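You operate a simulated robot arm through the tools that you are given. There is no shell and no other tool. Be economical: measure what you need, move in short steps, check, and stop when the job is done.

You are at the controls of a simulated two-armed robot. One attempt, no reset.

JOB
Carry the returns tray with both arms and set it on the packing bench.

The check looks at the end state, three seconds after you hand in, the way a careful person would. Anything else that was tipped, shoved, dropped, spilled or broken makes it a failure.

ROBOT AND FRAMES
Two 6-joint arms with two-finger parallel grippers on one trunk, on a base that drives. Base frame: it is fixed to the floor where the robot stands at the start and does not move with it; the origin is under the middle of the robot, x ahead of it, y to its left, z up; the surface under the hand at the start is at about z = 820. Units: mm, rad, N and s.
The left shoulder is at the start at [-96, 177, 781], the right one opposite. With the tool pointing down near the work surface each hand reaches from about 100 to 700 mm from the robot's upright axis, wherever it stands, measured 20 degrees to its own side. Places, roughly: packing bench [-2600, 1900, 800]. Payload 1.57 kg a hand.
Tool frame (each hand has its own): the origin (TCP) lies between the finger pads and is the grasp point; the fingertips stand 30 mm ahead of it; z points along the fingers, y is the line along which they close. Largest opening 80 mm; finger width 17, thickness 12; the body of the gripper, 40 by 82 mm, starts 80 mm behind the TCP.
Orientation is told as [roll, pitch, yaw] about the base's x, y, z axes, in that order, counted from this pose: with the fingers straight down and closing along the base's y, the tool's x points along the base's -x, its y along +y and its z along -z.

CONTROLS
- The arms move only by the tool arm_command. It takes "left_targets", "right_targets" or both (then of equal length, played together; a hand with none holds still); each is text: rows parted by semicolons, each of 7 numbers parted by spaces: the opening in per cent of the stroke, from 0 (shut) to 100 (fully open), then the shift along the tool's x, y, z in units of 250 mm (1.0 is 250 mm), then the turn, a rotation vector about the tool's x, y, z in units of 120 degrees (1.0 is 120 degrees). In form: jaw dx dy dz wx wy wz; .... A call has 1 to 10 rows; each row is the pose to reach, as a shift and turn from the pose commanded when the call began, along the tool's axes at that moment. A call with a number of a shift or a turn outside -1 to 1 is refused whole. Rows are played at 5 a second. More than 50 mm and 0.15 rad between two rows, or a gripper value outside its range, and nothing of the call is played. A pose out of reach is approached as far as the arm can. The call stops where the force on the tool passes 40 N (or 10 N more than at its start, if that is more) or the arm is blocked; 0.2 s more then pass. The fingers move at their own pace (about 72 mm/s each) and stop on an object; they squeeze with about 37 N. The grip force told is the motor's: it shows also when the fingers shut on nothing. Time passes only in rows, and 0.2 s behind the last, so rows that repeat a pose let the fingers close. It gives the time, the measured TCP pose, the force on the tool (base axes), the opening and the grip force at its end, in the units of the frame above (readings bear some noise), with the torque about the TCP (base axes, N m) and any sound that the robot's microphone picked up.
- Cameras (640 x 400 px; columns grow to the right, rows downward): "scene" is now at [35, -4.4, 1498.6]; the picture's right is [-0.05, -1.00, 0.00], its down [-0.80, 0.04, -0.59] and it looks along [0.59, -0.03, -0.81] (base axes); focal length 248 px, centre (320, 200). "left" rides on the left gripper at [72, 7, -122] in its tool frame; the picture's right is [-0.09, 1.00, 0.00], its down [-0.84, -0.08, -0.54] and it looks along [-0.54, -0.05, 0.84] (tool axes); focal length 238 px, centre (320, 200). "right" rides on the right gripper at [72, -7, -122] in its tool frame; the picture's right is [0.09, 1.00, 0.00], its down [-0.84, 0.08, -0.54] and it looks along [-0.54, 0.05, 0.84] (tool axes); focal length 238 px, centre (320, 200). There is no depth. A picture from a camera that has moved, and an enlarged one, comes with that camera's place and axes in the base frame and with its lens.
- capture(camera): a new picture of that camera. The clock stands still meanwhile.
- raise_lower(by): slides the trunk up (or, below 0, down) by that many mm; the arms and the scene camera ride with it, the base frame stays. It gives what a move gives, with no picture.
- steer(legs): drives the robot by 1 to 6 legs, each [ahead, left, turn to the left] in mm, mm and rad, along the robot's own axes; the way and the turn of a leg run together, so that a leg with both is an arc; at most 1500 mm and 3.142 rad a leg. The arms and the cameras ride along, it lands a little off, and it stops where it bumps. It gives what a move gives.
- pan_tilt(pan, tilt): turns the head with the scene camera to pan (to the left, within 2.496 rad either way) and tilt (down, from -0.506 to 1.204), counted from straight ahead of the robot. It gives what a move gives.
- close_up(camera, box): a new picture of the part [left, top, right, bottom] of that camera's present view, enlarged. The clock stands still meanwhile.
- job_done(): hands the job in; it is judged then, once.

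Work in short steps. Places have to be worked out from the pictures, the camera data and where the tool is seen: move nearer, look again, correct. Check each grasp and each placing, and mend what went wrong. You have 120 turns and 92 pictures in all, those below and enlarged ones among them. Open the grippers and draw the arms clear of the work before you hand the job in, unless the task says otherwise; then end with one line.

The tools are called after "Call:" as name(argument=value, ...) on one line, values as JSON. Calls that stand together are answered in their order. arm_command: Moves the arms, as the interface text tells. Its arguments: {"type":"object","properties":{"left_targets":{"type":"string"},"right_targets":{"type":"string"}},"required":[]} The other tools are called the same way: raise_lower (by) slides the trunk up or down; steer (legs) drives the base; pan_tilt (pan, tilt) turns the head that bears the scene camera; capture (camera) takes a picture; close_up (camera, box) takes an enlarged picture of a part of a camera's view; job_done () hands the job in.

At the start:

```text
t: 0.0
left_ee_pos: [407.9, 68.9, 1064.9]
left_tcp_rot: [-0.004, 0.0, -0.001]
left_force: [-0.5, -0.4, 0.2]
left_moment: [0.0, 0.01, 0.01]
left_opening: 80.0
left_grip_force: 0.0
right_ee_pos: [376.6, -294.6, 1026.5]
right_tcp_rot: [0.001, 0.0, -0.001]
right_force: [-0.4, -0.3, 0.1]
right_moment: [-0.02, 0.02, -0.03]
right_opening: 80.0
right_grip_force: 0.0
trunk travel left (down, up): [-225.0, 103.0]
robot x, y, heading: [1.1, 0.1, 0.003]
head pan, tilt: [-0.052, 0.937]
```

scene: 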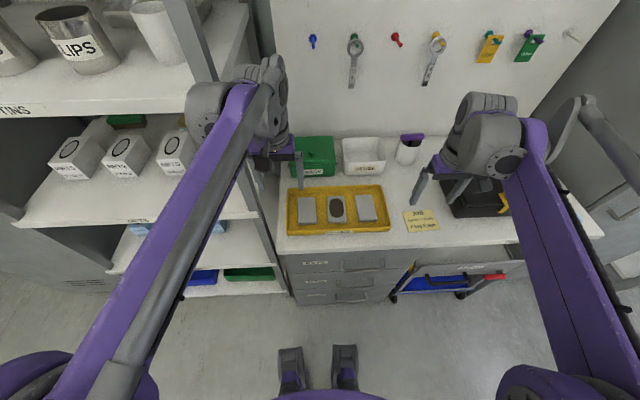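
right: 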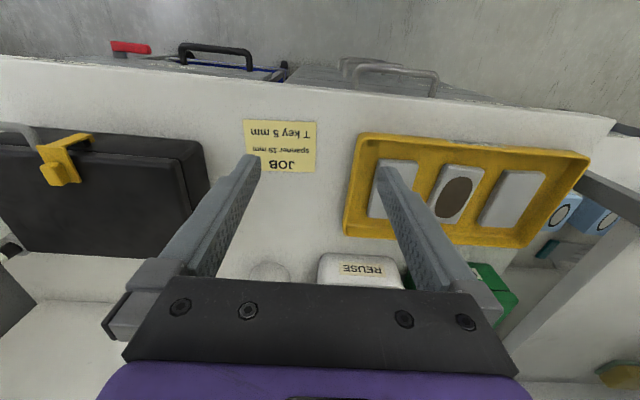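
left: 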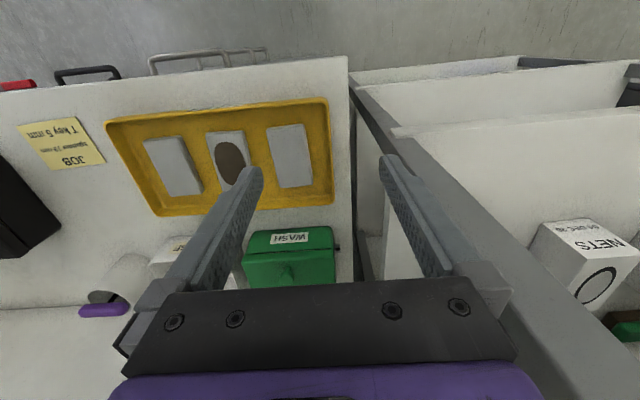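

The yellow tray with three things on it sits on the work surface; its label should be on the front. I enlarge it to read.

Call:
close_up(camera="scene", box=[260, 120, 460, 245])

Call:
pan_tilt(pan=2.4, tilt=0.35)

Call:
capture(camera="scene")

```text
3.20 times, centred on (360, 182) of scene
camera zoom: at [35.0, -4.4, 1498.6], right [-0.05, -1.0, 0.0], down [-0.8, 0.04, -0.59], along [0.59, -0.03, -0.81], focal length 792 px, centre (192, 256)
```

zoom: 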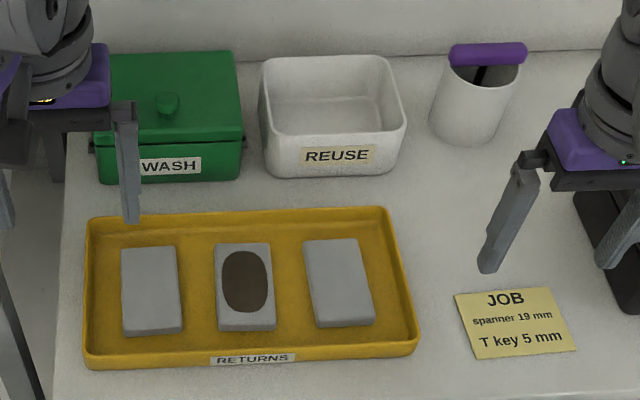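

```text
t: 2.2
left_ee_pos: [408.2, 66.8, 1066.6]
left_tcp_rot: [-0.001, 0.0, 0.001]
left_force: [-0.6, 0.4, 0.3]
left_moment: [0.03, 0.01, -0.03]
left_opening: 80.1
left_grip_force: 0.0
right_ee_pos: [376.8, -293.9, 1028.2]
right_tcp_rot: [0.0, -0.002, 0.001]
right_force: [-0.2, 0.5, -0.1]
right_moment: [-0.04, 0.03, 0.01]
right_opening: 79.9
right_grip_force: 0.1
trunk travel left (down, up): [-225.0, 103.0]
robot x, y, heading: [0.4, 1.6, 0.004]
head pan, tilt: [2.4, 0.351]
```

```text
87 pictures are left
camera scene: at [-107.0, 62.4, 1548.8], right [0.68, 0.74, 0.0], down [0.25, -0.23, -0.94], along [-0.69, 0.63, -0.34], focal length 248 px, centre (320, 200)
```

scene: 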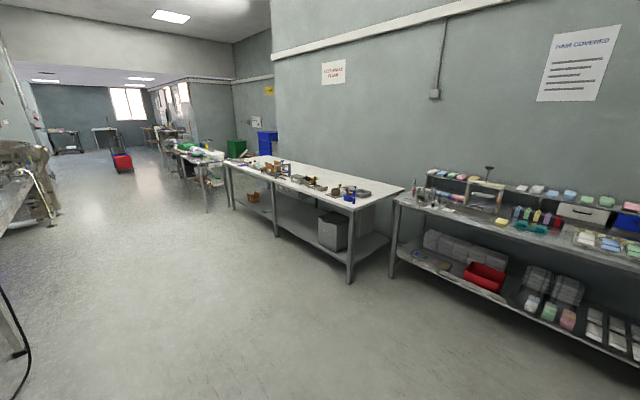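

The packing bench should project near (294,173) in this view, on the long bench with clutter. I enlarge it.

Call:
close_up(camera="scene", box=[160, 120, 420, 282])

Call:
pan_tilt(pan=0.3, tilt=0.95)

Call:
capture(camera="scene")

```text
2.46 times, centred on (290, 201) of scene
camera zoom: at [-107.0, 62.4, 1548.8], right [0.68, 0.74, 0.0], down [0.25, -0.23, -0.94], along [-0.69, 0.63, -0.34], focal length 610 px, centre (394, 198)
```

zoom: 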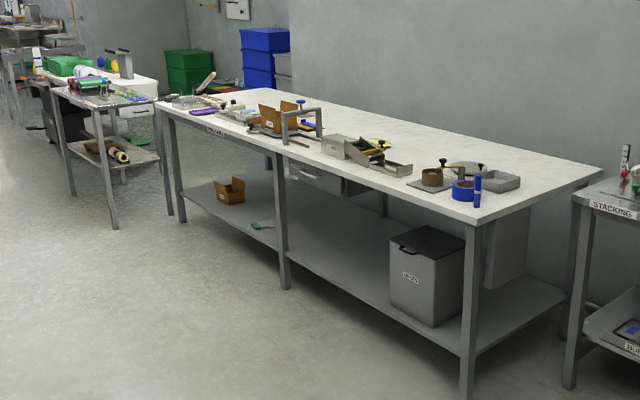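

```text
t: 4.2
left_ee_pos: [409.6, 67.1, 1063.9]
left_tcp_rot: [-0.001, -0.001, 0.001]
left_force: [-0.8, 0.7, -0.2]
left_moment: [-0.01, -0.03, 0.01]
left_opening: 80.1
left_grip_force: 0.1
right_ee_pos: [374.9, -293.4, 1027.1]
right_tcp_rot: [0.001, 0.002, -0.002]
right_force: [-0.2, -0.5, 0.0]
right_moment: [0.0, 0.0, -0.01]
right_opening: 80.3
right_grip_force: 0.1
trunk travel left (down, up): [-225.0, 103.0]
robot x, y, heading: [1.3, -0.2, -0.002]
head pan, tilt: [0.3, 0.949]
```

```text
85 pictures are left
camera scene: at [31.1, 21.0, 1497.7], right [0.3, -0.96, 0.0], down [-0.78, -0.24, -0.58], along [0.56, 0.17, -0.81], focal length 248 px, centre (320, 200)
```

scene: 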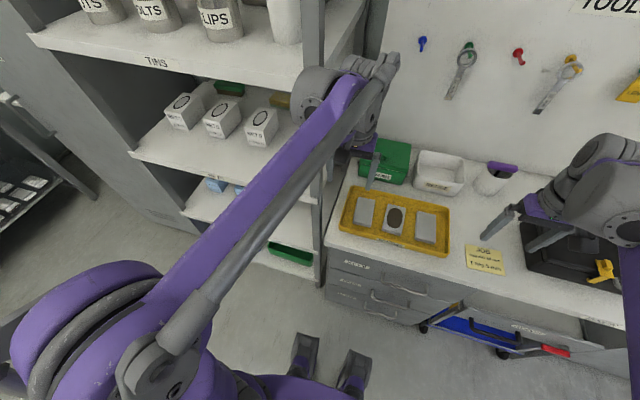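

The packing bench spans about x -3970..-1270, y 1500..2310, with clutter along its near edge. The tray is about x 400–566, y -236..76; I look closely at its ends with the hand cameras.

Call:
close_up(camera="left", box=[90, 40, 410, 240])

Call:
close_up(camera="right", box=[310, 90, 630, 290])

```text
2.00 times, centred on (250, 140) of left
camera zoom: at [335.3, 73.7, 1186.2], right [0.09, 1.0, 0.0], down [0.84, -0.08, 0.54], along [0.54, -0.05, -0.84], focal length 477 px, centre (460, 320)
```

zoom: 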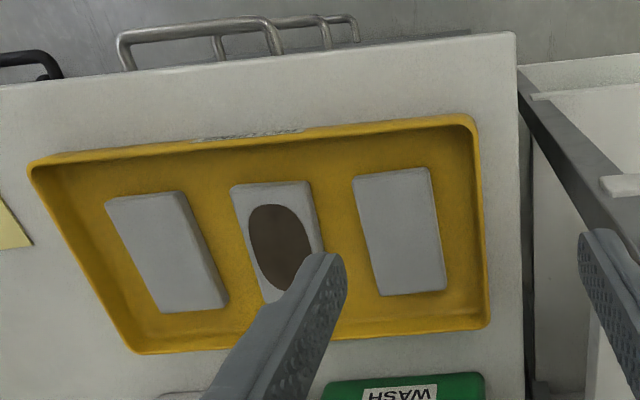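

```text
2.00 times, centred on (470, 190) of right
camera zoom: at [303.9, -301.1, 1149.6], right [-0.09, 1.0, 0.0], down [0.84, 0.08, 0.54], along [0.54, 0.05, -0.84], focal length 477 px, centre (20, 220)
```

zoom: 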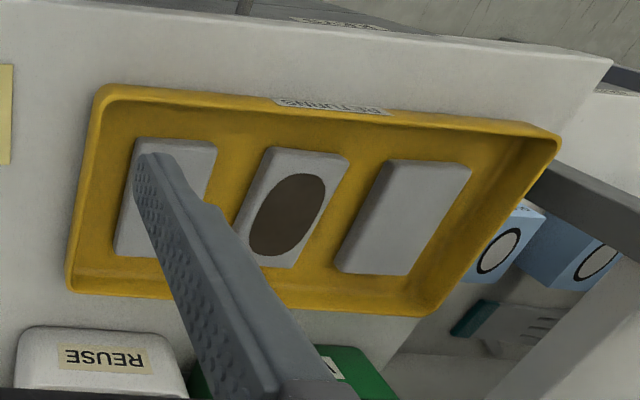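

The left end of the tray (y≈79) is close to the shelf post (y≈150, x≈480), so I want the robot centred on the tray (y≈-80). I look right for clearance first.

Call:
pan_tilt(pan=-0.5, tilt=0.8)

Call:
capture(camera="scene")

```text
t: 5.4
left_ee_pos: [407.8, 66.2, 1065.1]
left_tcp_rot: [-0.002, 0.0, 0.0]
left_force: [-0.3, 0.0, 0.0]
left_moment: [-0.01, -0.03, -0.01]
left_opening: 80.0
left_grip_force: 0.0
right_ee_pos: [375.5, -294.0, 1027.2]
right_tcp_rot: [0.002, 0.002, 0.0]
right_force: [-0.3, 0.1, 0.0]
right_moment: [0.0, 0.0, -0.05]
right_opening: 80.1
right_grip_force: 0.0
trunk travel left (down, up): [-225.0, 103.0]
robot x, y, heading: [1.7, -1.8, -0.0]
head pan, tilt: [-0.499, 0.799]
```

```text
82 pictures are left
camera scene: at [32.5, -39.1, 1509.2], right [-0.48, -0.88, 0.0], down [-0.63, 0.34, -0.7], along [0.61, -0.33, -0.72], focal length 248 px, centre (320, 200)
```

scene: 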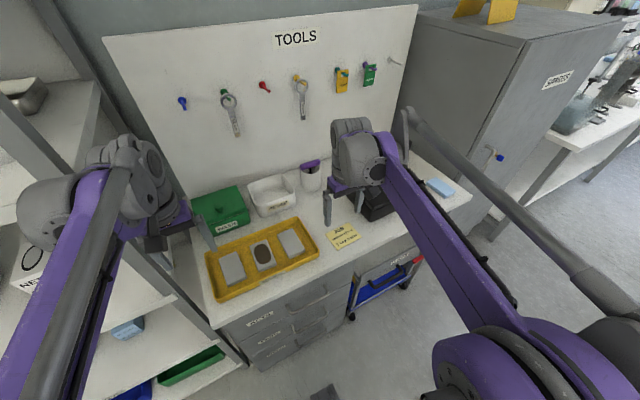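

The right side is clear; I drive 78 mm to the right so that I stand centred on the tray.

Call:
steer(legs=[[0, -78, 0]])

Call:
pan_tilt(pan=0.0, tilt=0.9)

Call:
capture(camera="scene")

```text
t: 6.7
left_ee_pos: [408.5, -12.0, 1063.8]
left_tcp_rot: [-0.001, 0.0, 0.001]
left_force: [-0.3, -0.7, 0.3]
left_moment: [-0.03, 0.0, 0.03]
left_opening: 80.0
left_grip_force: 0.0
right_ee_pos: [376.3, -373.8, 1026.4]
right_tcp_rot: [-0.001, 0.001, 0.002]
right_force: [0.1, 0.0, 0.8]
right_moment: [-0.02, 0.0, 0.02]
right_opening: 80.1
right_grip_force: 0.0
trunk travel left (down, up): [-225.0, 103.0]
robot x, y, heading: [-0.8, -81.6, 0.002]
head pan, tilt: [-0.499, 0.799]
```

```text
t: 7.7
left_ee_pos: [408.9, -11.4, 1065.2]
left_tcp_rot: [-0.001, 0.0, 0.002]
left_force: [-0.1, -0.2, 1.1]
left_moment: [-0.02, -0.02, -0.03]
left_opening: 79.8
left_grip_force: 0.2
right_ee_pos: [375.5, -373.7, 1026.9]
right_tcp_rot: [0.0, -0.001, 0.001]
right_force: [-0.1, -0.3, 0.7]
right_moment: [0.04, -0.02, -0.01]
right_opening: 80.0
right_grip_force: 0.1
trunk travel left (down, up): [-225.0, 103.0]
robot x, y, heading: [2.5, -82.5, 0.002]
head pan, tilt: [0.0, 0.901]
```

```text
81 pictures are left
camera scene: at [37.2, -79.9, 1501.3], right [0.0, -1.0, 0.0], down [-0.78, 0.0, -0.62], along [0.62, 0.0, -0.78], focal length 248 px, centre (320, 200)
```

scene: 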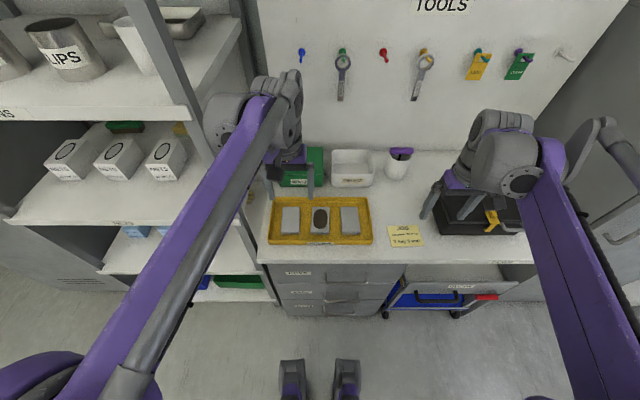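

I move both hands above the tray ends, still at z≈1000 and x≈450, with the fingers part closed.

Call:
arm_command(left_targets="60 -0.042 0.088 0.04 0 0 0; 50 -0.084 0.176 0.1 0 0 0; 45 -0.126 0.264 0.18 0 0 0; 45 -0.168 0.352 0.26 0 0 0", right_targets="60 -0.075 0.138 0 0 0 0; 50 -0.15 0.276 0.03 0 0 0; 45 -0.225 0.414 0.06 0 0 0; 45 -0.3 0.55 0.108 0 0 0")

Call:
capture(camera="scene")

Call:
capture(camera="left")

Call:
capture(camera="right")

```text
t: 8.7
left_ee_pos: [452.3, 78.1, 997.5]
left_tcp_rot: [-0.001, 0.0, 0.0]
left_force: [0.5, -1.1, -0.5]
left_moment: [-0.03, 0.0, 0.03]
left_opening: 36.1
left_grip_force: 0.1
right_ee_pos: [450.0, -233.9, 999.9]
right_tcp_rot: [0.0, 0.0, 0.002]
right_force: [0.4, 0.5, -0.1]
right_moment: [0.02, 0.05, -0.02]
right_opening: 35.7
right_grip_force: 0.1
trunk travel left (down, up): [-225.0, 103.0]
robot x, y, heading: [2.6, -76.5, 0.002]
head pan, tilt: [0.0, 0.901]
```

```text
80 pictures are left
camera scene: at [38.6, -78.8, 1501.3], right [0.0, -1.0, 0.0], down [-0.78, 0.0, -0.62], along [0.62, 0.0, -0.78], focal length 248 px, centre (320, 200)
```

scene: 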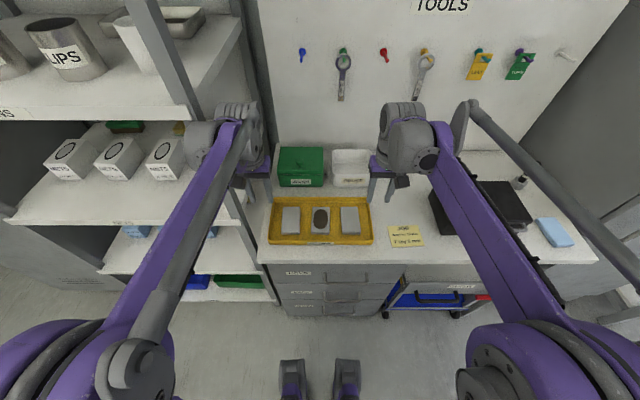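

```text
79 pictures are left
camera left: at [377.9, 84.0, 1119.4], right [0.09, 1.0, 0.0], down [0.84, -0.08, 0.54], along [0.54, -0.05, -0.84], focal length 238 px, centre (320, 200)
```

left: 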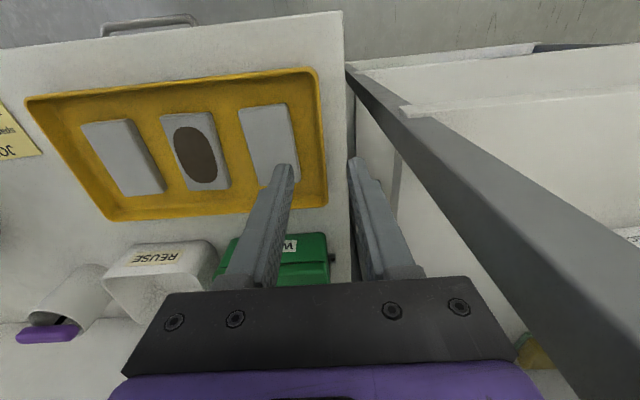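

```text
78 pictures are left
camera right: at [378.5, -240.8, 1122.6], right [-0.09, 1.0, 0.0], down [0.84, 0.08, 0.54], along [0.54, 0.05, -0.84], focal length 238 px, centre (320, 200)
```

right: 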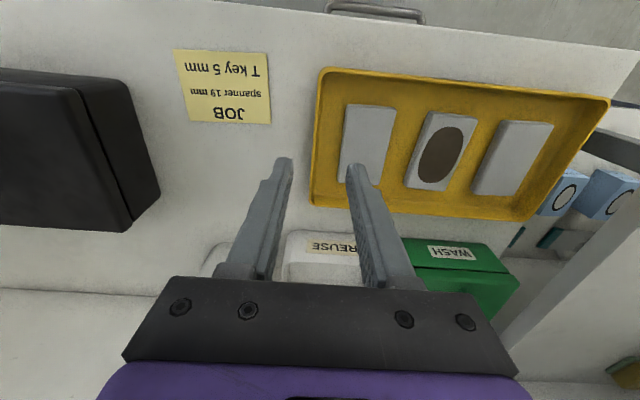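

The left wrist stands close in front of the shelf post, so I'll grip at x≈445, drag the tray about 35 mm toward me, then regrip at its middle. I lower to just above the rim with the jaws at about 20 mm.

Call:
arm_command(left_targets="25 0.029 -0.012 0.15 0 0 0; 25 0.029 -0.012 0.3 0 0 0; 25 0.029 -0.012 0.44 0 0 0", right_targets="25 0.02 -0.01 0.15 0 0 0; 25 0.02 -0.01 0.3 0 0 0; 25 0.02 -0.01 0.45 0 0 0")

Call:
capture(camera="left")

Call:
capture(camera="right")

Call:
close_up(camera="scene", box=[220, 150, 420, 275])

```text
t: 9.5
left_ee_pos: [444.5, 72.6, 888.6]
left_tcp_rot: [-0.002, 0.001, 0.002]
left_force: [0.3, -0.3, 0.3]
left_moment: [0.03, -0.01, -0.01]
left_opening: 20.0
left_grip_force: 0.1
right_ee_pos: [445.6, -236.9, 887.3]
right_tcp_rot: [0.001, 0.0, 0.002]
right_force: [0.6, 0.0, -1.4]
right_moment: [0.03, -0.01, 0.0]
right_opening: 20.3
right_grip_force: 0.2
trunk travel left (down, up): [-225.0, 103.0]
robot x, y, heading: [0.3, -78.3, 0.002]
head pan, tilt: [0.0, 0.901]
```

```text
77 pictures are left
camera left: at [371.5, 79.6, 1010.1], right [0.09, 1.0, 0.0], down [0.84, -0.08, 0.54], along [0.54, -0.05, -0.84], focal length 238 px, centre (320, 200)
```

left: 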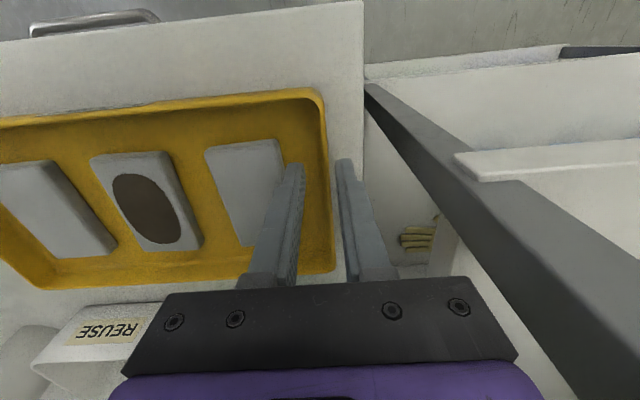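

```text
76 pictures are left
camera right: at [373.2, -243.9, 1009.7], right [-0.09, 1.0, 0.0], down [0.84, 0.08, 0.54], along [0.54, 0.05, -0.84], focal length 238 px, centre (320, 200)
```

right: 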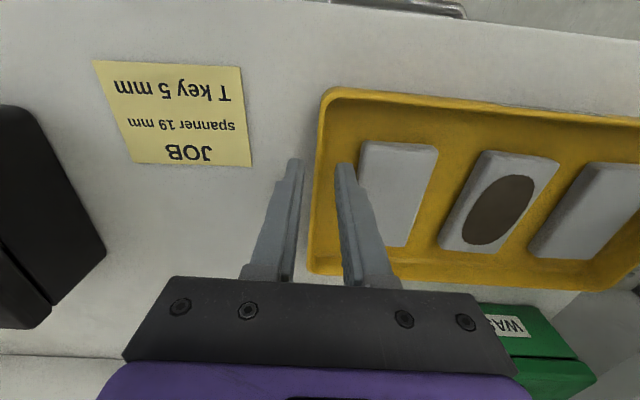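

```text
3.20 times, centred on (320, 212) of scene
camera zoom: at [38.1, -79.9, 1501.3], right [0.0, -1.0, 0.0], down [-0.78, 0.0, -0.62], along [0.62, 0.0, -0.78], focal length 792 px, centre (320, 160)
```

zoom: 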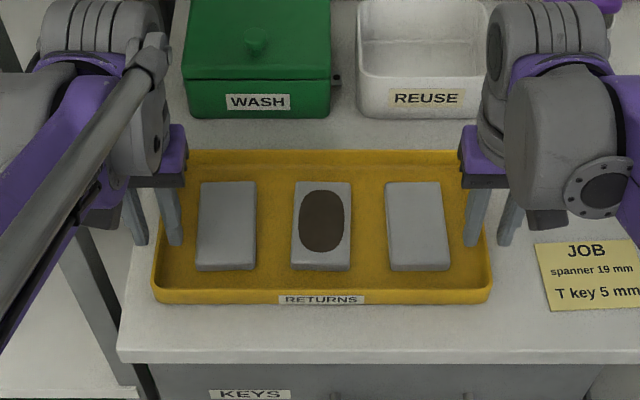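

Both jaws straddle the end walls. I lower 24 mm more, watching the force.

Call:
arm_command(left_targets="25 0 0.008 0.04 0 0 0; 25 0 0.008 0.07 0 0 0; 25 0 0.008 0.1 0 0 0", right_targets="25 0 0 0.04 0 0 0; 25 0 0 0.07 0 0 0; 25 0 0 0.095 0 0 0")

Call:
close_up(camera="left", box=[200, 80, 440, 230])

Call:
close_up(camera="right", box=[200, 80, 440, 230])

```text
t: 10.3
left_ee_pos: [443.8, 75.9, 864.9]
left_tcp_rot: [-0.002, 0.0, 0.003]
left_force: [1.0, 0.4, -1.0]
left_moment: [0.01, 0.0, 0.01]
left_opening: 20.1
left_grip_force: 0.1
right_ee_pos: [446.8, -236.8, 864.8]
right_tcp_rot: [-0.001, 0.001, 0.001]
right_force: [0.1, -0.4, 0.7]
right_moment: [-0.01, 0.01, 0.01]
right_opening: 20.1
right_grip_force: 0.1
trunk travel left (down, up): [-225.0, 103.0]
robot x, y, heading: [1.6, -77.6, 0.002]
head pan, tilt: [0.0, 0.901]
```

```text
2.67 times, centred on (320, 155) of left
camera zoom: at [371.0, 81.2, 986.7], right [0.09, 1.0, 0.0], down [0.84, -0.08, 0.54], along [0.54, -0.05, -0.84], focal length 636 px, centre (320, 320)
```

zoom: 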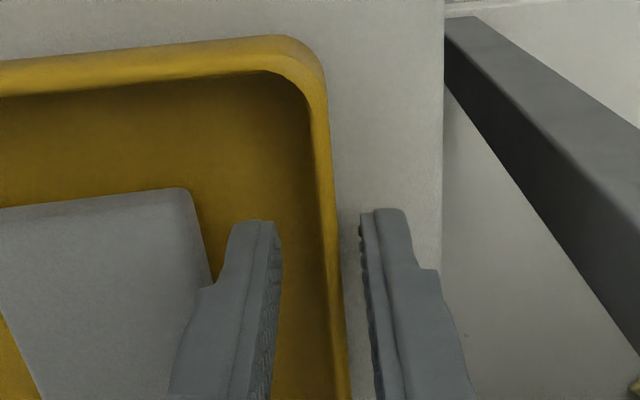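

```text
2.67 times, centred on (320, 155) of right
camera zoom: at [374.0, -243.9, 986.2], right [-0.09, 1.0, 0.0], down [0.84, 0.08, 0.54], along [0.54, 0.05, -0.84], focal length 636 px, centre (320, 320)
```

zoom: 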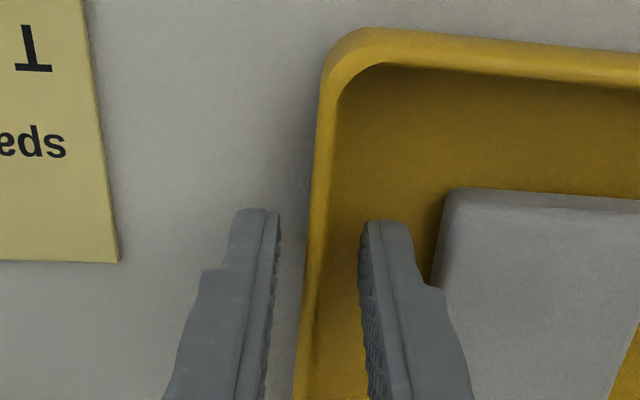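

Clearances are good on both sides. I go 5 mm lower and close.

Call:
arm_command(left_targets="25 0 0 0.02 0 0 0; 0 0 0 0.02 0 0 0; 0 0 0 0.02 0 0 0; 0 0 0 0.02 0 0 0", right_targets="25 0 0 0.02 0 0 0; 0 0 0 0.02 0 0 0; 0 0 0 0.02 0 0 0; 0 0 0 0.02 0 0 0")

Call:
capture(camera="left")

Call:
capture(camera="right")

```text
t: 11.3
left_ee_pos: [444.3, 77.7, 860.3]
left_tcp_rot: [0.003, 0.001, 0.003]
left_force: [-0.4, 27.7, 1.4]
left_moment: [0.47, 0.06, -0.06]
left_opening: 3.6
left_grip_force: 23.8
right_ee_pos: [445.8, -239.0, 858.3]
right_tcp_rot: [-0.003, -0.001, 0.001]
right_force: [0.5, -26.3, -0.1]
right_moment: [-0.37, 0.04, 0.0]
right_opening: 3.8
right_grip_force: 24.8
trunk travel left (down, up): [-225.0, 103.0]
robot x, y, heading: [0.9, -79.0, 0.005]
head pan, tilt: [0.0, 0.901]
```

```text
72 pictures are left
camera left: at [370.6, 82.4, 981.5], right [0.09, 1.0, 0.0], down [0.84, -0.08, 0.54], along [0.54, -0.05, -0.84], focal length 238 px, centre (320, 200)
```

left: 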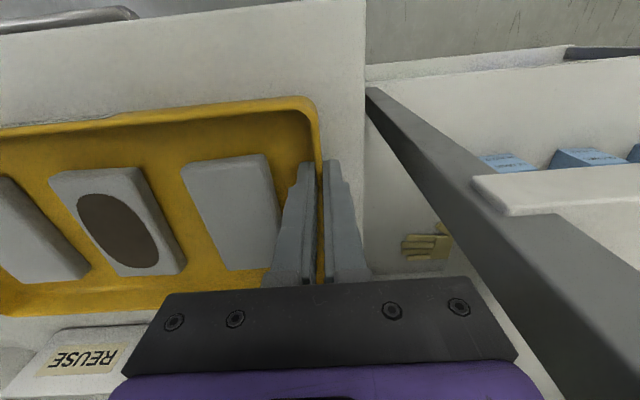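

```text
71 pictures are left
camera right: at [374.0, -245.4, 981.7], right [-0.09, 1.0, 0.0], down [0.84, 0.08, 0.54], along [0.54, 0.05, -0.84], focal length 238 px, centre (320, 200)
```

right: 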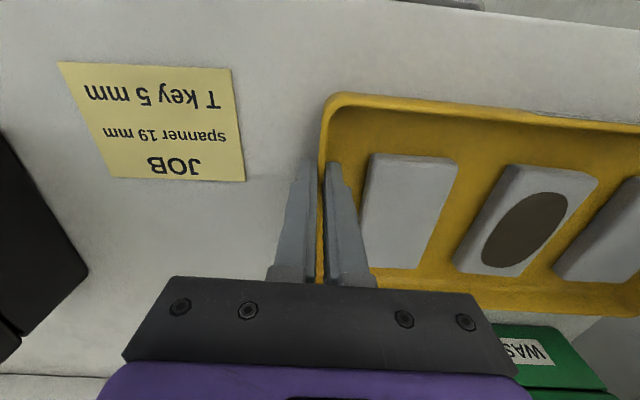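

Both walls (3.7 mm) are gripped; the hands pull outward about 27 N since my targets were ~3 mm inside. I relax that and drag the tray 35 mm toward me.

Call:
arm_command(left_targets="0 0 0.011 0 0 0 0; 0 0.03 0.011 0 0 0 0; 0 0.06 0.011 0 0 0 0; 0 0.1 0.011 0 0 0 0; 0 0.14 0.011 0 0 0 0; 0 0.14 0.011 0 0 0 0", right_targets="0 0 -0.011 0 0 0 0; 0 0.03 -0.011 0 0 0 0; 0 0.06 -0.011 0 0 0 0; 0 0.1 -0.011 0 0 0 0; 0 0.14 -0.011 0 0 0 0; 0 0.14 -0.011 0 0 0 0")

Call:
close_up(camera="scene", box=[220, 150, 420, 275])

```text
t: 12.7
left_ee_pos: [407.2, 77.7, 859.6]
left_tcp_rot: [-0.004, -0.001, 0.0]
left_force: [0.9, -11.1, 4.4]
left_moment: [-0.12, 0.11, 0.05]
left_opening: 3.9
left_grip_force: 24.2
right_ee_pos: [410.6, -238.6, 859.2]
right_tcp_rot: [0.003, -0.001, 0.003]
right_force: [2.0, 11.0, 14.8]
right_moment: [0.11, 0.17, -0.03]
right_opening: 3.5
right_grip_force: 25.0
trunk travel left (down, up): [-225.0, 103.0]
robot x, y, heading: [-1.1, -81.3, 0.004]
head pan, tilt: [0.0, 0.901]
```

```text
3.20 times, centred on (320, 212) of scene
camera zoom: at [36.3, -79.5, 1501.4], right [0.0, -1.0, 0.0], down [-0.78, 0.0, -0.62], along [0.62, 0.0, -0.78], focal length 792 px, centre (320, 160)
```

zoom: 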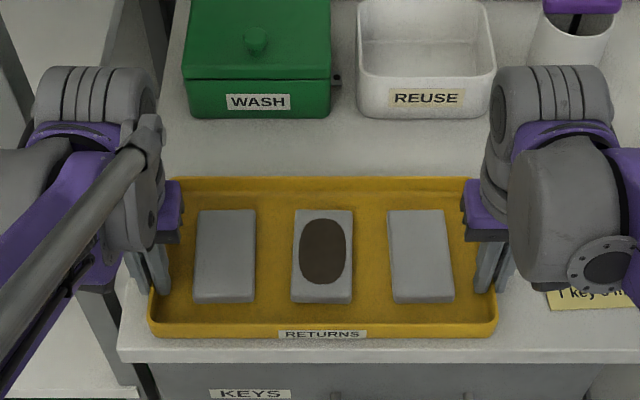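

The tray followed and is still wholly on the table. I open to 20 mm, slide the hands 35 mm ahead along the walls to the tray's middle, and close again.

Call:
arm_command(left_targets="25 0 -0.004 0 0 0 0; 25 0 -0.004 -0.01 0 0 0; 25 -0.05 -0.004 -0.01 0 0 0; 25 -0.1 -0.004 -0.01 0 0 0; 25 -0.14 -0.004 0 0 0 0; 25 -0.14 -0.004 0 0 0 0; 0 -0.14 -0.004 0 0 0 0; 0 -0.14 -0.004 0 0 0 0; 0 -0.14 -0.004 0 0 0 0", right_targets="25 0 0.004 0 0 0 0; 25 0 0.004 -0.01 0 0 0; 25 -0.05 0.004 -0.01 0 0 0; 25 -0.1 0.004 -0.01 0 0 0; 25 -0.14 0.004 0 0 0 0; 25 -0.14 0.004 0 0 0 0; 0 -0.14 0.004 0 0 0 0; 0 -0.14 0.004 0 0 0 0; 0 -0.14 0.004 0 0 0 0")

Call:
capture(camera="left")

Call:
close_up(camera="scene", box=[220, 150, 420, 275])

```text
t: 14.7
left_ee_pos: [444.3, 77.4, 860.2]
left_tcp_rot: [-0.003, -0.001, 0.0]
left_force: [-0.8, -7.0, 0.0]
left_moment: [-0.13, -0.04, -0.01]
left_opening: 3.6
left_grip_force: 24.0
right_ee_pos: [446.4, -238.0, 857.1]
right_tcp_rot: [0.002, 0.001, 0.002]
right_force: [0.7, 7.6, 2.6]
right_moment: [0.12, -0.1, -0.01]
right_opening: 3.5
right_grip_force: 24.7
trunk travel left (down, up): [-225.0, 103.0]
robot x, y, heading: [0.6, -79.6, -0.002]
head pan, tilt: [0.0, 0.901]
```

```text
69 pictures are left
camera left: at [370.7, 83.7, 981.2], right [0.09, 1.0, 0.0], down [0.84, -0.08, 0.54], along [0.54, -0.05, -0.84], focal length 238 px, centre (320, 200)
```

left: 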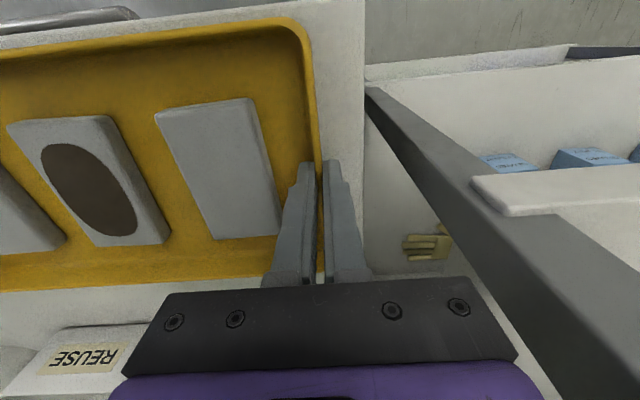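

```text
3.20 times, centred on (320, 212) of scene
camera zoom: at [37.0, -79.8, 1501.3], right [0.0, -1.0, 0.0], down [-0.78, 0.0, -0.62], along [0.62, 0.0, -0.78], focal length 792 px, centre (320, 160)
```

zoom: 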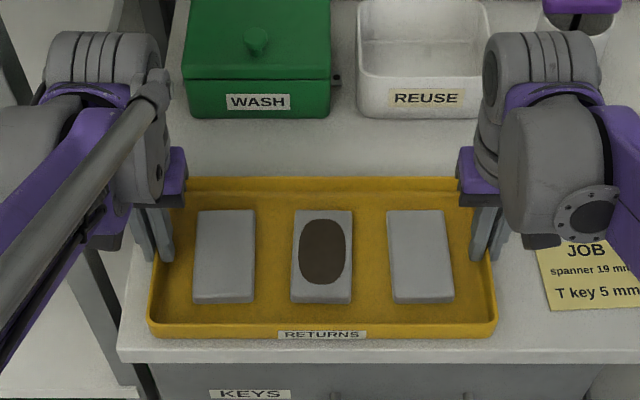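

Both hands hold the tray's middle. I lift with the trunk so both sides rise together: 20 mm first.

Call:
raise_lower(by=20)

Call:
close_up(camera="scene", box=[220, 150, 420, 275])

```text
t: 15.3
left_ee_pos: [442.7, 77.5, 880.8]
left_tcp_rot: [0.0, -0.001, 0.003]
left_force: [0.6, -0.3, 0.4]
left_moment: [0.03, 0.01, 0.01]
left_opening: 0.1
left_grip_force: 21.6
right_ee_pos: [445.8, -239.4, 879.4]
right_tcp_rot: [-0.002, -0.001, 0.001]
right_force: [5.6, -1.7, 15.2]
right_moment: [-0.06, -0.06, -0.03]
right_opening: 0.2
right_grip_force: 21.7
trunk travel left (down, up): [-245.0, 83.0]
robot x, y, heading: [-1.5, -78.5, 0.002]
head pan, tilt: [0.0, 0.901]
```

```text
3.20 times, centred on (320, 212) of scene
camera zoom: at [35.7, -79.6, 1521.7], right [0.0, -1.0, 0.0], down [-0.78, 0.0, -0.62], along [0.62, 0.0, -0.78], focal length 792 px, centre (320, 160)
```

zoom: 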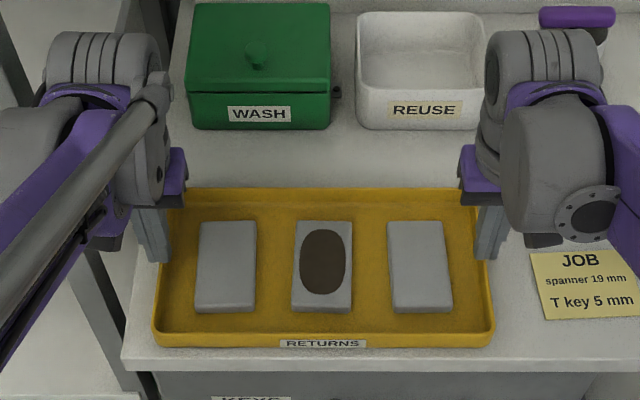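

The openings read about 0: the walls slipped out of the jaws. I look at the hand cameras to see how the tray lies.

Call:
close_up(camera="left", box=[200, 80, 440, 230])

Call:
close_up(camera="right", box=[200, 80, 440, 230])

```text
2.67 times, centred on (320, 155) of left
camera zoom: at [369.4, 83.8, 1001.5], right [0.09, 1.0, 0.0], down [0.84, -0.08, 0.54], along [0.54, -0.05, -0.84], focal length 636 px, centre (320, 320)
```

zoom: 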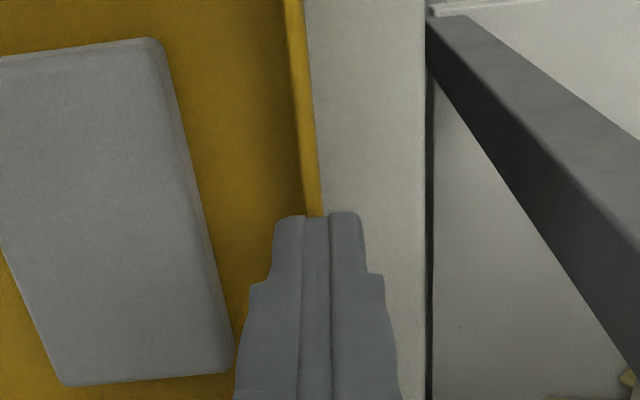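

```text
2.67 times, centred on (320, 155) of right
camera zoom: at [374.0, -247.1, 1002.3], right [-0.09, 1.0, 0.0], down [0.84, 0.08, 0.54], along [0.54, 0.05, -0.84], focal length 636 px, centre (320, 320)
```

zoom: 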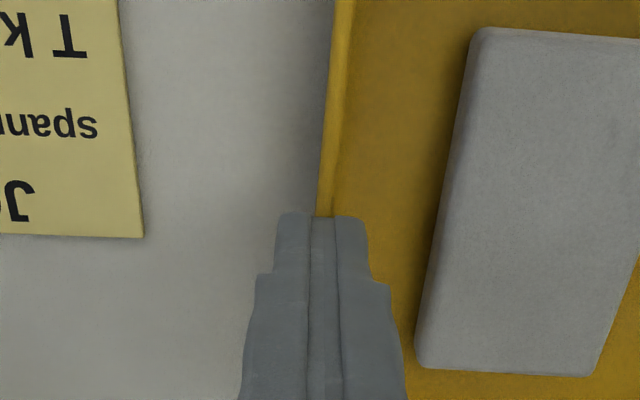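

The tray lies flat and undisturbed; the rim is near z≈850. I open, go down deeper than before, and regrip, then will test with a slow small lift.

Call:
arm_command(left_targets="5 0 -0.004 -0.02 0 0 0; 25 0 -0.004 -0.02 0 0 0; 25 0 -0.004 -0.02 0 0 0; 25 0 -0.004 0.03 0 0 0; 25 0 -0.004 0.07 0 0 0; 25 0 -0.004 0.09 0 0 0; 25 0 -0.004 0.1 0 0 0; 25 0 -0.004 0.107 0 0 0", right_targets="5 0 0 -0.02 0 0 0; 25 0 0 -0.02 0 0 0; 25 0 0 -0.02 0 0 0; 25 0 0 0.03 0 0 0; 25 0 0 0.07 0 0 0; 25 0 0 0.09 0 0 0; 25 0 0 0.1 0 0 0; 25 0 0 0.107 0 0 0")

Call:
capture(camera="left")

Call:
capture(camera="right")

```text
t: 17.1
left_ee_pos: [443.5, 76.9, 855.0]
left_tcp_rot: [-0.002, -0.002, 0.002]
left_force: [4.8, -0.5, 25.3]
left_moment: [-0.38, -0.08, -0.01]
left_opening: 20.4
left_grip_force: 0.1
right_ee_pos: [445.3, -239.1, 854.9]
right_tcp_rot: [-0.001, -0.003, 0.002]
right_force: [7.6, -0.7, 33.8]
right_moment: [0.44, -0.19, 0.03]
right_opening: 19.5
right_grip_force: 0.3
trunk travel left (down, up): [-245.0, 83.0]
robot x, y, heading: [0.5, -79.7, 0.003]
head pan, tilt: [0.0, 0.901]
```

```text
64 pictures are left
camera left: at [369.3, 82.0, 975.8], right [0.09, 1.0, 0.0], down [0.84, -0.08, 0.54], along [0.54, -0.05, -0.84], focal length 238 px, centre (320, 200)
```

left: 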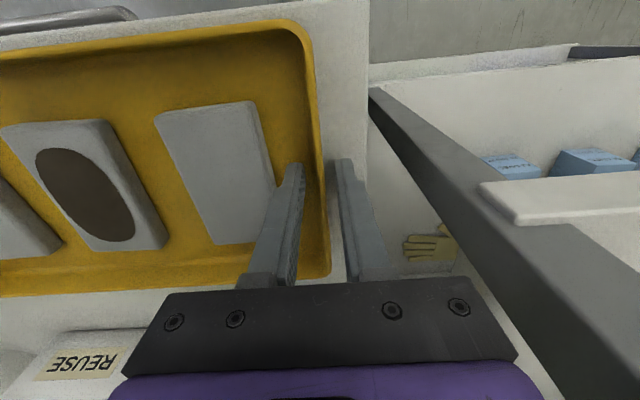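

```text
63 pictures are left
camera right: at [373.7, -246.7, 976.9], right [-0.09, 1.0, 0.0], down [0.83, 0.08, 0.55], along [0.54, 0.05, -0.84], focal length 238 px, centre (320, 200)
```

right: 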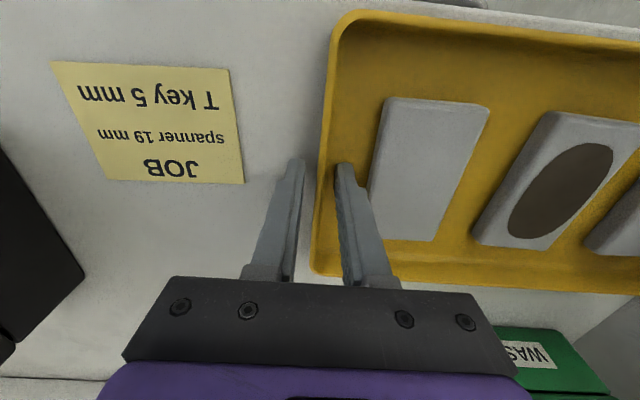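

The inner fingertips touch the tray floor (z≈825). I back off 2 mm, close, and hold to let the squeeze settle.

Call:
arm_command(left_targets="25 0 0 -0.012 0 0 0; 0 0 0.004 -0.012 0 0 0; 0 0 0.004 -0.012 0 0 0; 0 0 0.004 -0.012 0 0 0; 0 0 0.004 -0.012 0 0 0; 0 0 0.004 -0.012 0 0 0", right_targets="25 0 0 -0.012 0 0 0; 0 0 0 -0.012 0 0 0; 0 0 0 -0.012 0 0 0; 0 0 0 -0.012 0 0 0; 0 0 0 -0.012 0 0 0; 0 0 0 -0.012 0 0 0")

```text
t: 18.5
left_ee_pos: [442.7, 76.5, 856.1]
left_tcp_rot: [-0.003, 0.0, 0.001]
left_force: [0.9, -9.2, 0.2]
left_moment: [0.01, -0.35, 0.07]
left_opening: 3.6
left_grip_force: 24.5
right_ee_pos: [447.1, -238.6, 855.1]
right_tcp_rot: [0.001, -0.001, 0.002]
right_force: [-0.7, 9.5, -0.7]
right_moment: [0.22, 0.39, -0.01]
right_opening: 3.5
right_grip_force: 24.6
trunk travel left (down, up): [-245.0, 83.0]
robot x, y, heading: [1.6, -80.2, 0.001]
head pan, tilt: [0.0, 0.901]
```

Gripped again. I lift slowly 6 mm with the arms and read the load.

Call:
arm_command(left_targets="0 0 0 -0.008 0 0 0; 0 0 0 -0.016 0 0 0; 0 0 0 -0.024 0 0 0; 0 0 0 -0.024 0 0 0", right_targets="0 0 0 -0.008 0 0 0; 0 0 0 -0.016 0 0 0; 0 0 0 -0.024 0 0 0; 0 0 0 -0.024 0 0 0")

Call:
close_up(camera="scene", box=[220, 150, 420, 275])

```text
t: 19.5
left_ee_pos: [443.2, 76.7, 863.5]
left_tcp_rot: [-0.001, -0.001, 0.001]
left_force: [0.2, -13.6, -2.5]
left_moment: [-0.01, -0.06, -0.01]
left_opening: 3.6
left_grip_force: 24.5
right_ee_pos: [446.3, -238.7, 860.7]
right_tcp_rot: [0.0, 0.0, 0.002]
right_force: [0.8, 13.4, -1.5]
right_moment: [0.35, 0.05, -0.07]
right_opening: 3.8
right_grip_force: 24.7
trunk travel left (down, up): [-245.0, 83.0]
robot x, y, heading: [-0.1, -79.7, 0.001]
head pan, tilt: [0.0, 0.901]
```

```text
3.20 times, centred on (320, 212) of scene
camera zoom: at [36.9, -79.9, 1521.4], right [0.0, -1.0, 0.0], down [-0.78, 0.0, -0.62], along [0.62, 0.0, -0.78], focal length 792 px, centre (320, 160)
```

zoom: 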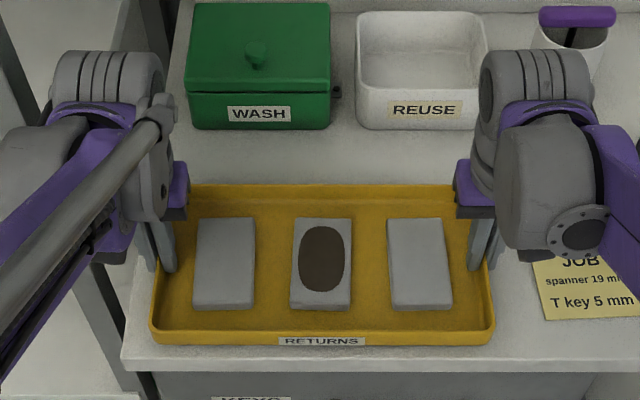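

The load is only a few newtons, and the tray seems lifted a little. I keep lifting slowly by another 16 mm.

Call:
arm_command(left_targets="0 0 0 -0.008 0 0 0; 0 0 0 -0.016 0 0 0; 0 0 0 -0.024 0 0 0; 0 0 0 -0.032 0 0 0; 0 0 0 -0.04 0 0 0; 0 0 0 -0.048 0 0 0; 0 0 0 -0.056 0 0 0; 0 0 0 -0.064 0 0 0", right_targets="0 0 0 -0.008 0 0 0; 0 0 0 -0.016 0 0 0; 0 0 0 -0.024 0 0 0; 0 0 0 -0.032 0 0 0; 0 0 0 -0.04 0 0 0; 0 0 0 -0.048 0 0 0; 0 0 0 -0.056 0 0 0; 0 0 0 -0.064 0 0 0")

Call:
close_up(camera="scene", box=[220, 150, 420, 275])

Call:
close_up(camera="left", box=[200, 80, 440, 230])

```text
t: 21.3
left_ee_pos: [442.6, 76.9, 877.5]
left_tcp_rot: [-0.001, -0.002, 0.001]
left_force: [0.2, -15.4, -2.6]
left_moment: [-0.14, 0.08, 0.02]
left_opening: 3.7
left_grip_force: 24.6
right_ee_pos: [446.7, -238.7, 876.9]
right_tcp_rot: [0.0, -0.001, 0.002]
right_force: [0.1, 14.7, -1.3]
right_moment: [0.32, -0.07, -0.05]
right_opening: 3.7
right_grip_force: 25.1
trunk travel left (down, up): [-245.0, 83.0]
robot x, y, heading: [0.1, -83.1, 0.005]
head pan, tilt: [0.0, 0.901]
```

```text
3.20 times, centred on (320, 212) of scene
camera zoom: at [36.8, -79.9, 1521.4], right [0.0, -1.0, 0.0], down [-0.78, 0.0, -0.62], along [0.62, 0.0, -0.78], focal length 792 px, centre (320, 160)
```

zoom: 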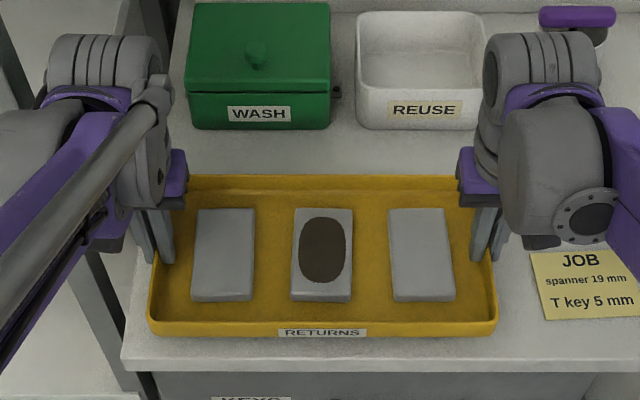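

```text
2.67 times, centred on (320, 155) of left
camera zoom: at [369.9, 83.2, 999.0], right [0.09, 1.0, 0.0], down [0.84, -0.08, 0.54], along [0.54, -0.05, -0.84], focal length 636 px, centre (320, 320)
```

zoom: 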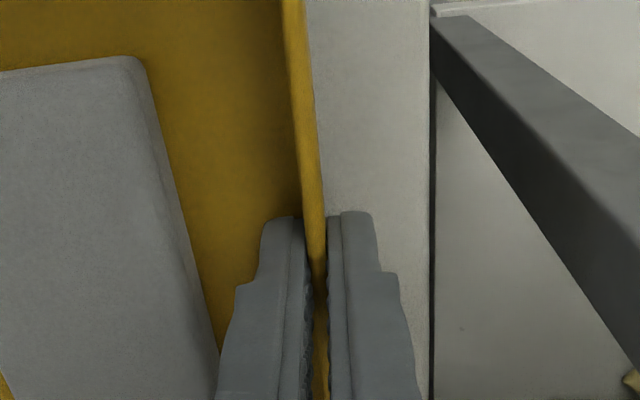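

The tray is up, about 4 N of load, with ~15 N outward tension between the hands. I relax 1 mm a side and lift 60 mm more.

Call:
arm_command(left_targets="0 0 -0.002 -0.02 0 0 0; 0 0 -0.004 -0.045 0 0 0; 0 0 -0.004 -0.07 0 0 0; 0 0 -0.004 -0.1 0 0 0; 0 0 -0.004 -0.13 0 0 0; 0 0 -0.004 -0.16 0 0 0; 0 0 -0.004 -0.19 0 0 0; 0 0 -0.004 -0.22 0 0 0; 0 0 -0.004 -0.24 0 0 0; 0 0 -0.004 -0.25 0 0 0", right_targets="0 0 0.002 -0.02 0 0 0; 0 0 0.004 -0.045 0 0 0; 0 0 0.004 -0.07 0 0 0; 0 0 0.004 -0.1 0 0 0; 0 0 0.004 -0.13 0 0 0; 0 0 0.004 -0.16 0 0 0; 0 0 0.004 -0.19 0 0 0; 0 0 0.004 -0.22 0 0 0; 0 0 0.004 -0.24 0 0 0; 0 0 0.004 -0.25 0 0 0")

Call:
close_up(camera="scene", box=[200, 130, 440, 280])

```text
t: 23.5
left_ee_pos: [443.9, 76.3, 941.4]
left_tcp_rot: [0.001, 0.001, 0.003]
left_force: [-0.6, 2.5, -2.4]
left_moment: [0.09, -0.05, -0.08]
left_opening: 3.9
left_grip_force: 24.7
right_ee_pos: [446.6, -239.1, 940.0]
right_tcp_rot: [-0.003, 0.001, 0.001]
right_force: [0.2, -2.5, -1.2]
right_moment: [0.12, -0.01, -0.03]
right_opening: 3.4
right_grip_force: 24.6
trunk travel left (down, up): [-245.0, 83.0]
robot x, y, heading: [2.3, -82.4, 0.004]
head pan, tilt: [0.0, 0.901]
```

```text
2.67 times, centred on (320, 205) of scene
camera zoom: at [36.8, -79.9, 1521.4], right [0.0, -1.0, 0.0], down [-0.78, 0.0, -0.62], along [0.62, 0.0, -0.78], focal length 660 px, centre (320, 187)
```

zoom: 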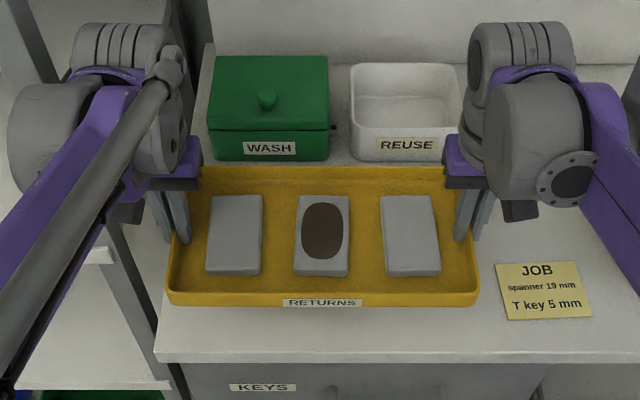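

The tray is level and held. I test the drive with 120 mm backward, then look behind me.

Call:
steer(legs=[[-120, 0, 0]])

Call:
capture(camera="scene")

Call:
pan_tilt(pan=2.49, tilt=0.5)

Call:
capture(camera="scene")

Call:
pan_tilt(pan=1.5, tilt=0.6)

Call:
capture(camera="scene")

```text
t: 24.8
left_ee_pos: [322.0, 75.6, 940.6]
left_tcp_rot: [0.0, 0.0, 0.0]
left_force: [-0.8, 10.5, -2.6]
left_moment: [0.3, 0.03, -0.03]
left_opening: 3.6
left_grip_force: 24.6
right_ee_pos: [325.4, -240.6, 938.4]
right_tcp_rot: [-0.002, -0.001, 0.0]
right_force: [0.4, -10.1, -1.0]
right_moment: [0.02, -0.1, -0.04]
right_opening: 3.7
right_grip_force: 24.5
trunk travel left (down, up): [-245.0, 83.0]
robot x, y, heading: [-122.8, -81.0, 0.001]
head pan, tilt: [0.0, 0.901]
```

```text
58 pictures are left
camera scene: at [-84.7, -80.0, 1521.5], right [0.0, -1.0, 0.0], down [-0.78, 0.0, -0.62], along [0.62, 0.0, -0.78], focal length 248 px, centre (320, 200)
```

scene: 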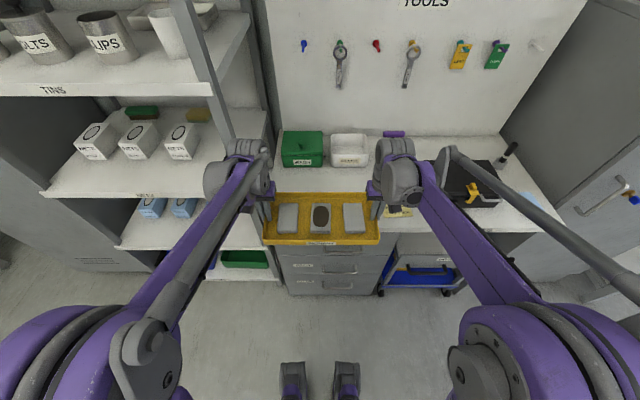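

```text
t: 27.1
left_ee_pos: [323.4, 75.3, 939.6]
left_tcp_rot: [0.0, -0.001, 0.0]
left_force: [-0.9, 1.0, -2.0]
left_moment: [0.1, 0.03, -0.06]
left_opening: 3.6
left_grip_force: 24.6
right_ee_pos: [325.4, -240.0, 939.3]
right_tcp_rot: [-0.001, -0.001, -0.001]
right_force: [0.0, -1.9, -1.3]
right_moment: [0.15, 0.01, -0.01]
right_opening: 3.7
right_grip_force: 24.3
trunk travel left (down, up): [-245.0, 83.0]
robot x, y, heading: [-119.2, -79.3, -0.001]
head pan, tilt: [2.491, 0.499]
```

```text
57 pictures are left
camera scene: at [-232.3, -24.9, 1555.3], right [0.61, 0.8, 0.0], down [0.38, -0.29, -0.88], along [-0.7, 0.53, -0.48], focal length 248 px, centre (320, 200)
```

scene: 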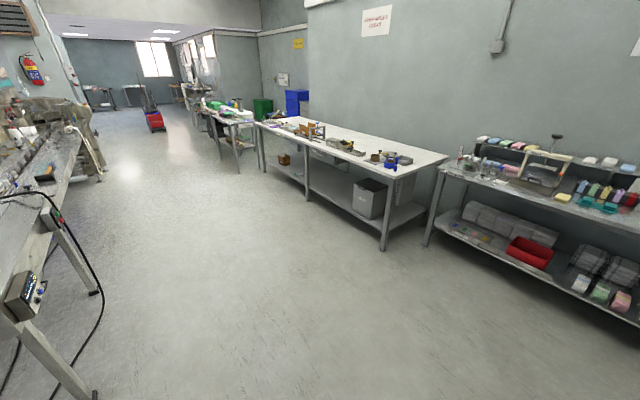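

```text
t: 28.3
left_ee_pos: [322.5, 76.8, 940.1]
left_tcp_rot: [-0.001, -0.001, -0.001]
left_force: [-0.7, 0.3, -1.9]
left_moment: [0.11, -0.02, -0.05]
left_opening: 3.6
left_grip_force: 24.5
right_ee_pos: [324.9, -240.4, 941.0]
right_tcp_rot: [-0.002, 0.0, 0.002]
right_force: [0.2, -1.1, -1.1]
right_moment: [0.12, 0.01, -0.06]
right_opening: 3.6
right_grip_force: 24.7
trunk travel left (down, up): [-245.0, 83.0]
robot x, y, heading: [-124.3, -78.6, 0.007]
head pan, tilt: [1.499, 0.6]
```

```text
56 pictures are left
camera scene: at [-153.7, 8.1, 1546.2], right [1.0, -0.07, 0.0], down [-0.04, -0.56, -0.83], along [0.06, 0.82, -0.56], focal length 248 px, centre (320, 200)
```

scene: 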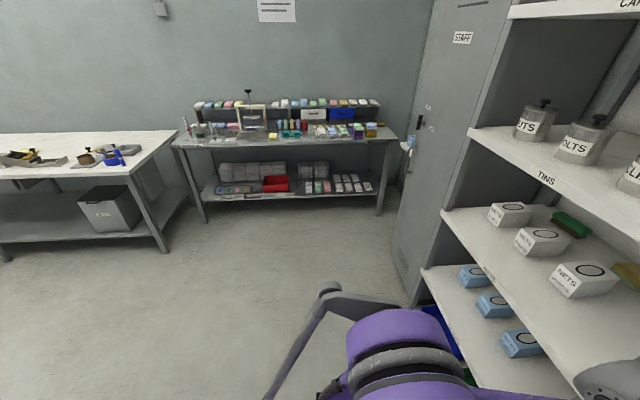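

The drive held well. The way behind is open (the left-hand workbench starts near x<-1500, y<-550). I back up 780 mm and turn left a quarter turn to face the packing bench.

Call:
steer(legs=[[-780, 0, 0], [0, 0, 1.568]])

Call:
pan_tilt(pan=0.5, tilt=0.55)

Call:
capture(camera="scene")

```text
t: 36.2
left_ee_pos: [-1038.1, 361.8, 940.1]
left_tcp_rot: [0.0, -0.001, 1.56]
left_force: [-3.0, -0.1, -3.1]
left_moment: [0.04, 0.13, -0.02]
left_opening: 3.6
left_grip_force: 24.5
right_ee_pos: [-723.1, 361.9, 939.4]
right_tcp_rot: [-0.002, 0.0, 1.562]
right_force: [1.9, 0.0, -2.0]
right_moment: [-0.05, 0.12, -0.03]
right_opening: 3.6
right_grip_force: 24.5
trunk travel left (down, up): [-245.0, 83.0]
robot x, y, heading: [-886.8, -86.0, 1.558]
head pan, tilt: [1.499, 0.6]
```

```text
t: 37.5
left_ee_pos: [-1038.0, 362.6, 940.3]
left_tcp_rot: [0.001, -0.001, 1.56]
left_force: [-0.3, -0.2, -2.4]
left_moment: [-0.04, 0.11, -0.05]
left_opening: 3.5
left_grip_force: 24.3
right_ee_pos: [-721.1, 361.5, 939.4]
right_tcp_rot: [-0.001, 0.001, 1.56]
right_force: [1.4, 1.0, -0.1]
right_moment: [-0.01, 0.15, -0.05]
right_opening: 3.5
right_grip_force: 24.5
trunk travel left (down, up): [-245.0, 83.0]
robot x, y, heading: [-887.0, -83.6, 1.559]
head pan, tilt: [0.499, 0.55]
```

```text
55 pictures are left
camera scene: at [-928.2, -44.7, 1550.7], right [0.88, 0.47, 0.0], down [0.25, -0.46, -0.85], along [-0.4, 0.75, -0.52], focal length 248 px, centre (320, 200)
```

scene: 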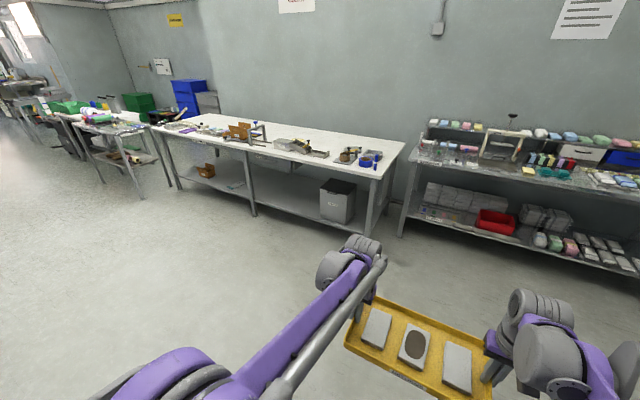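

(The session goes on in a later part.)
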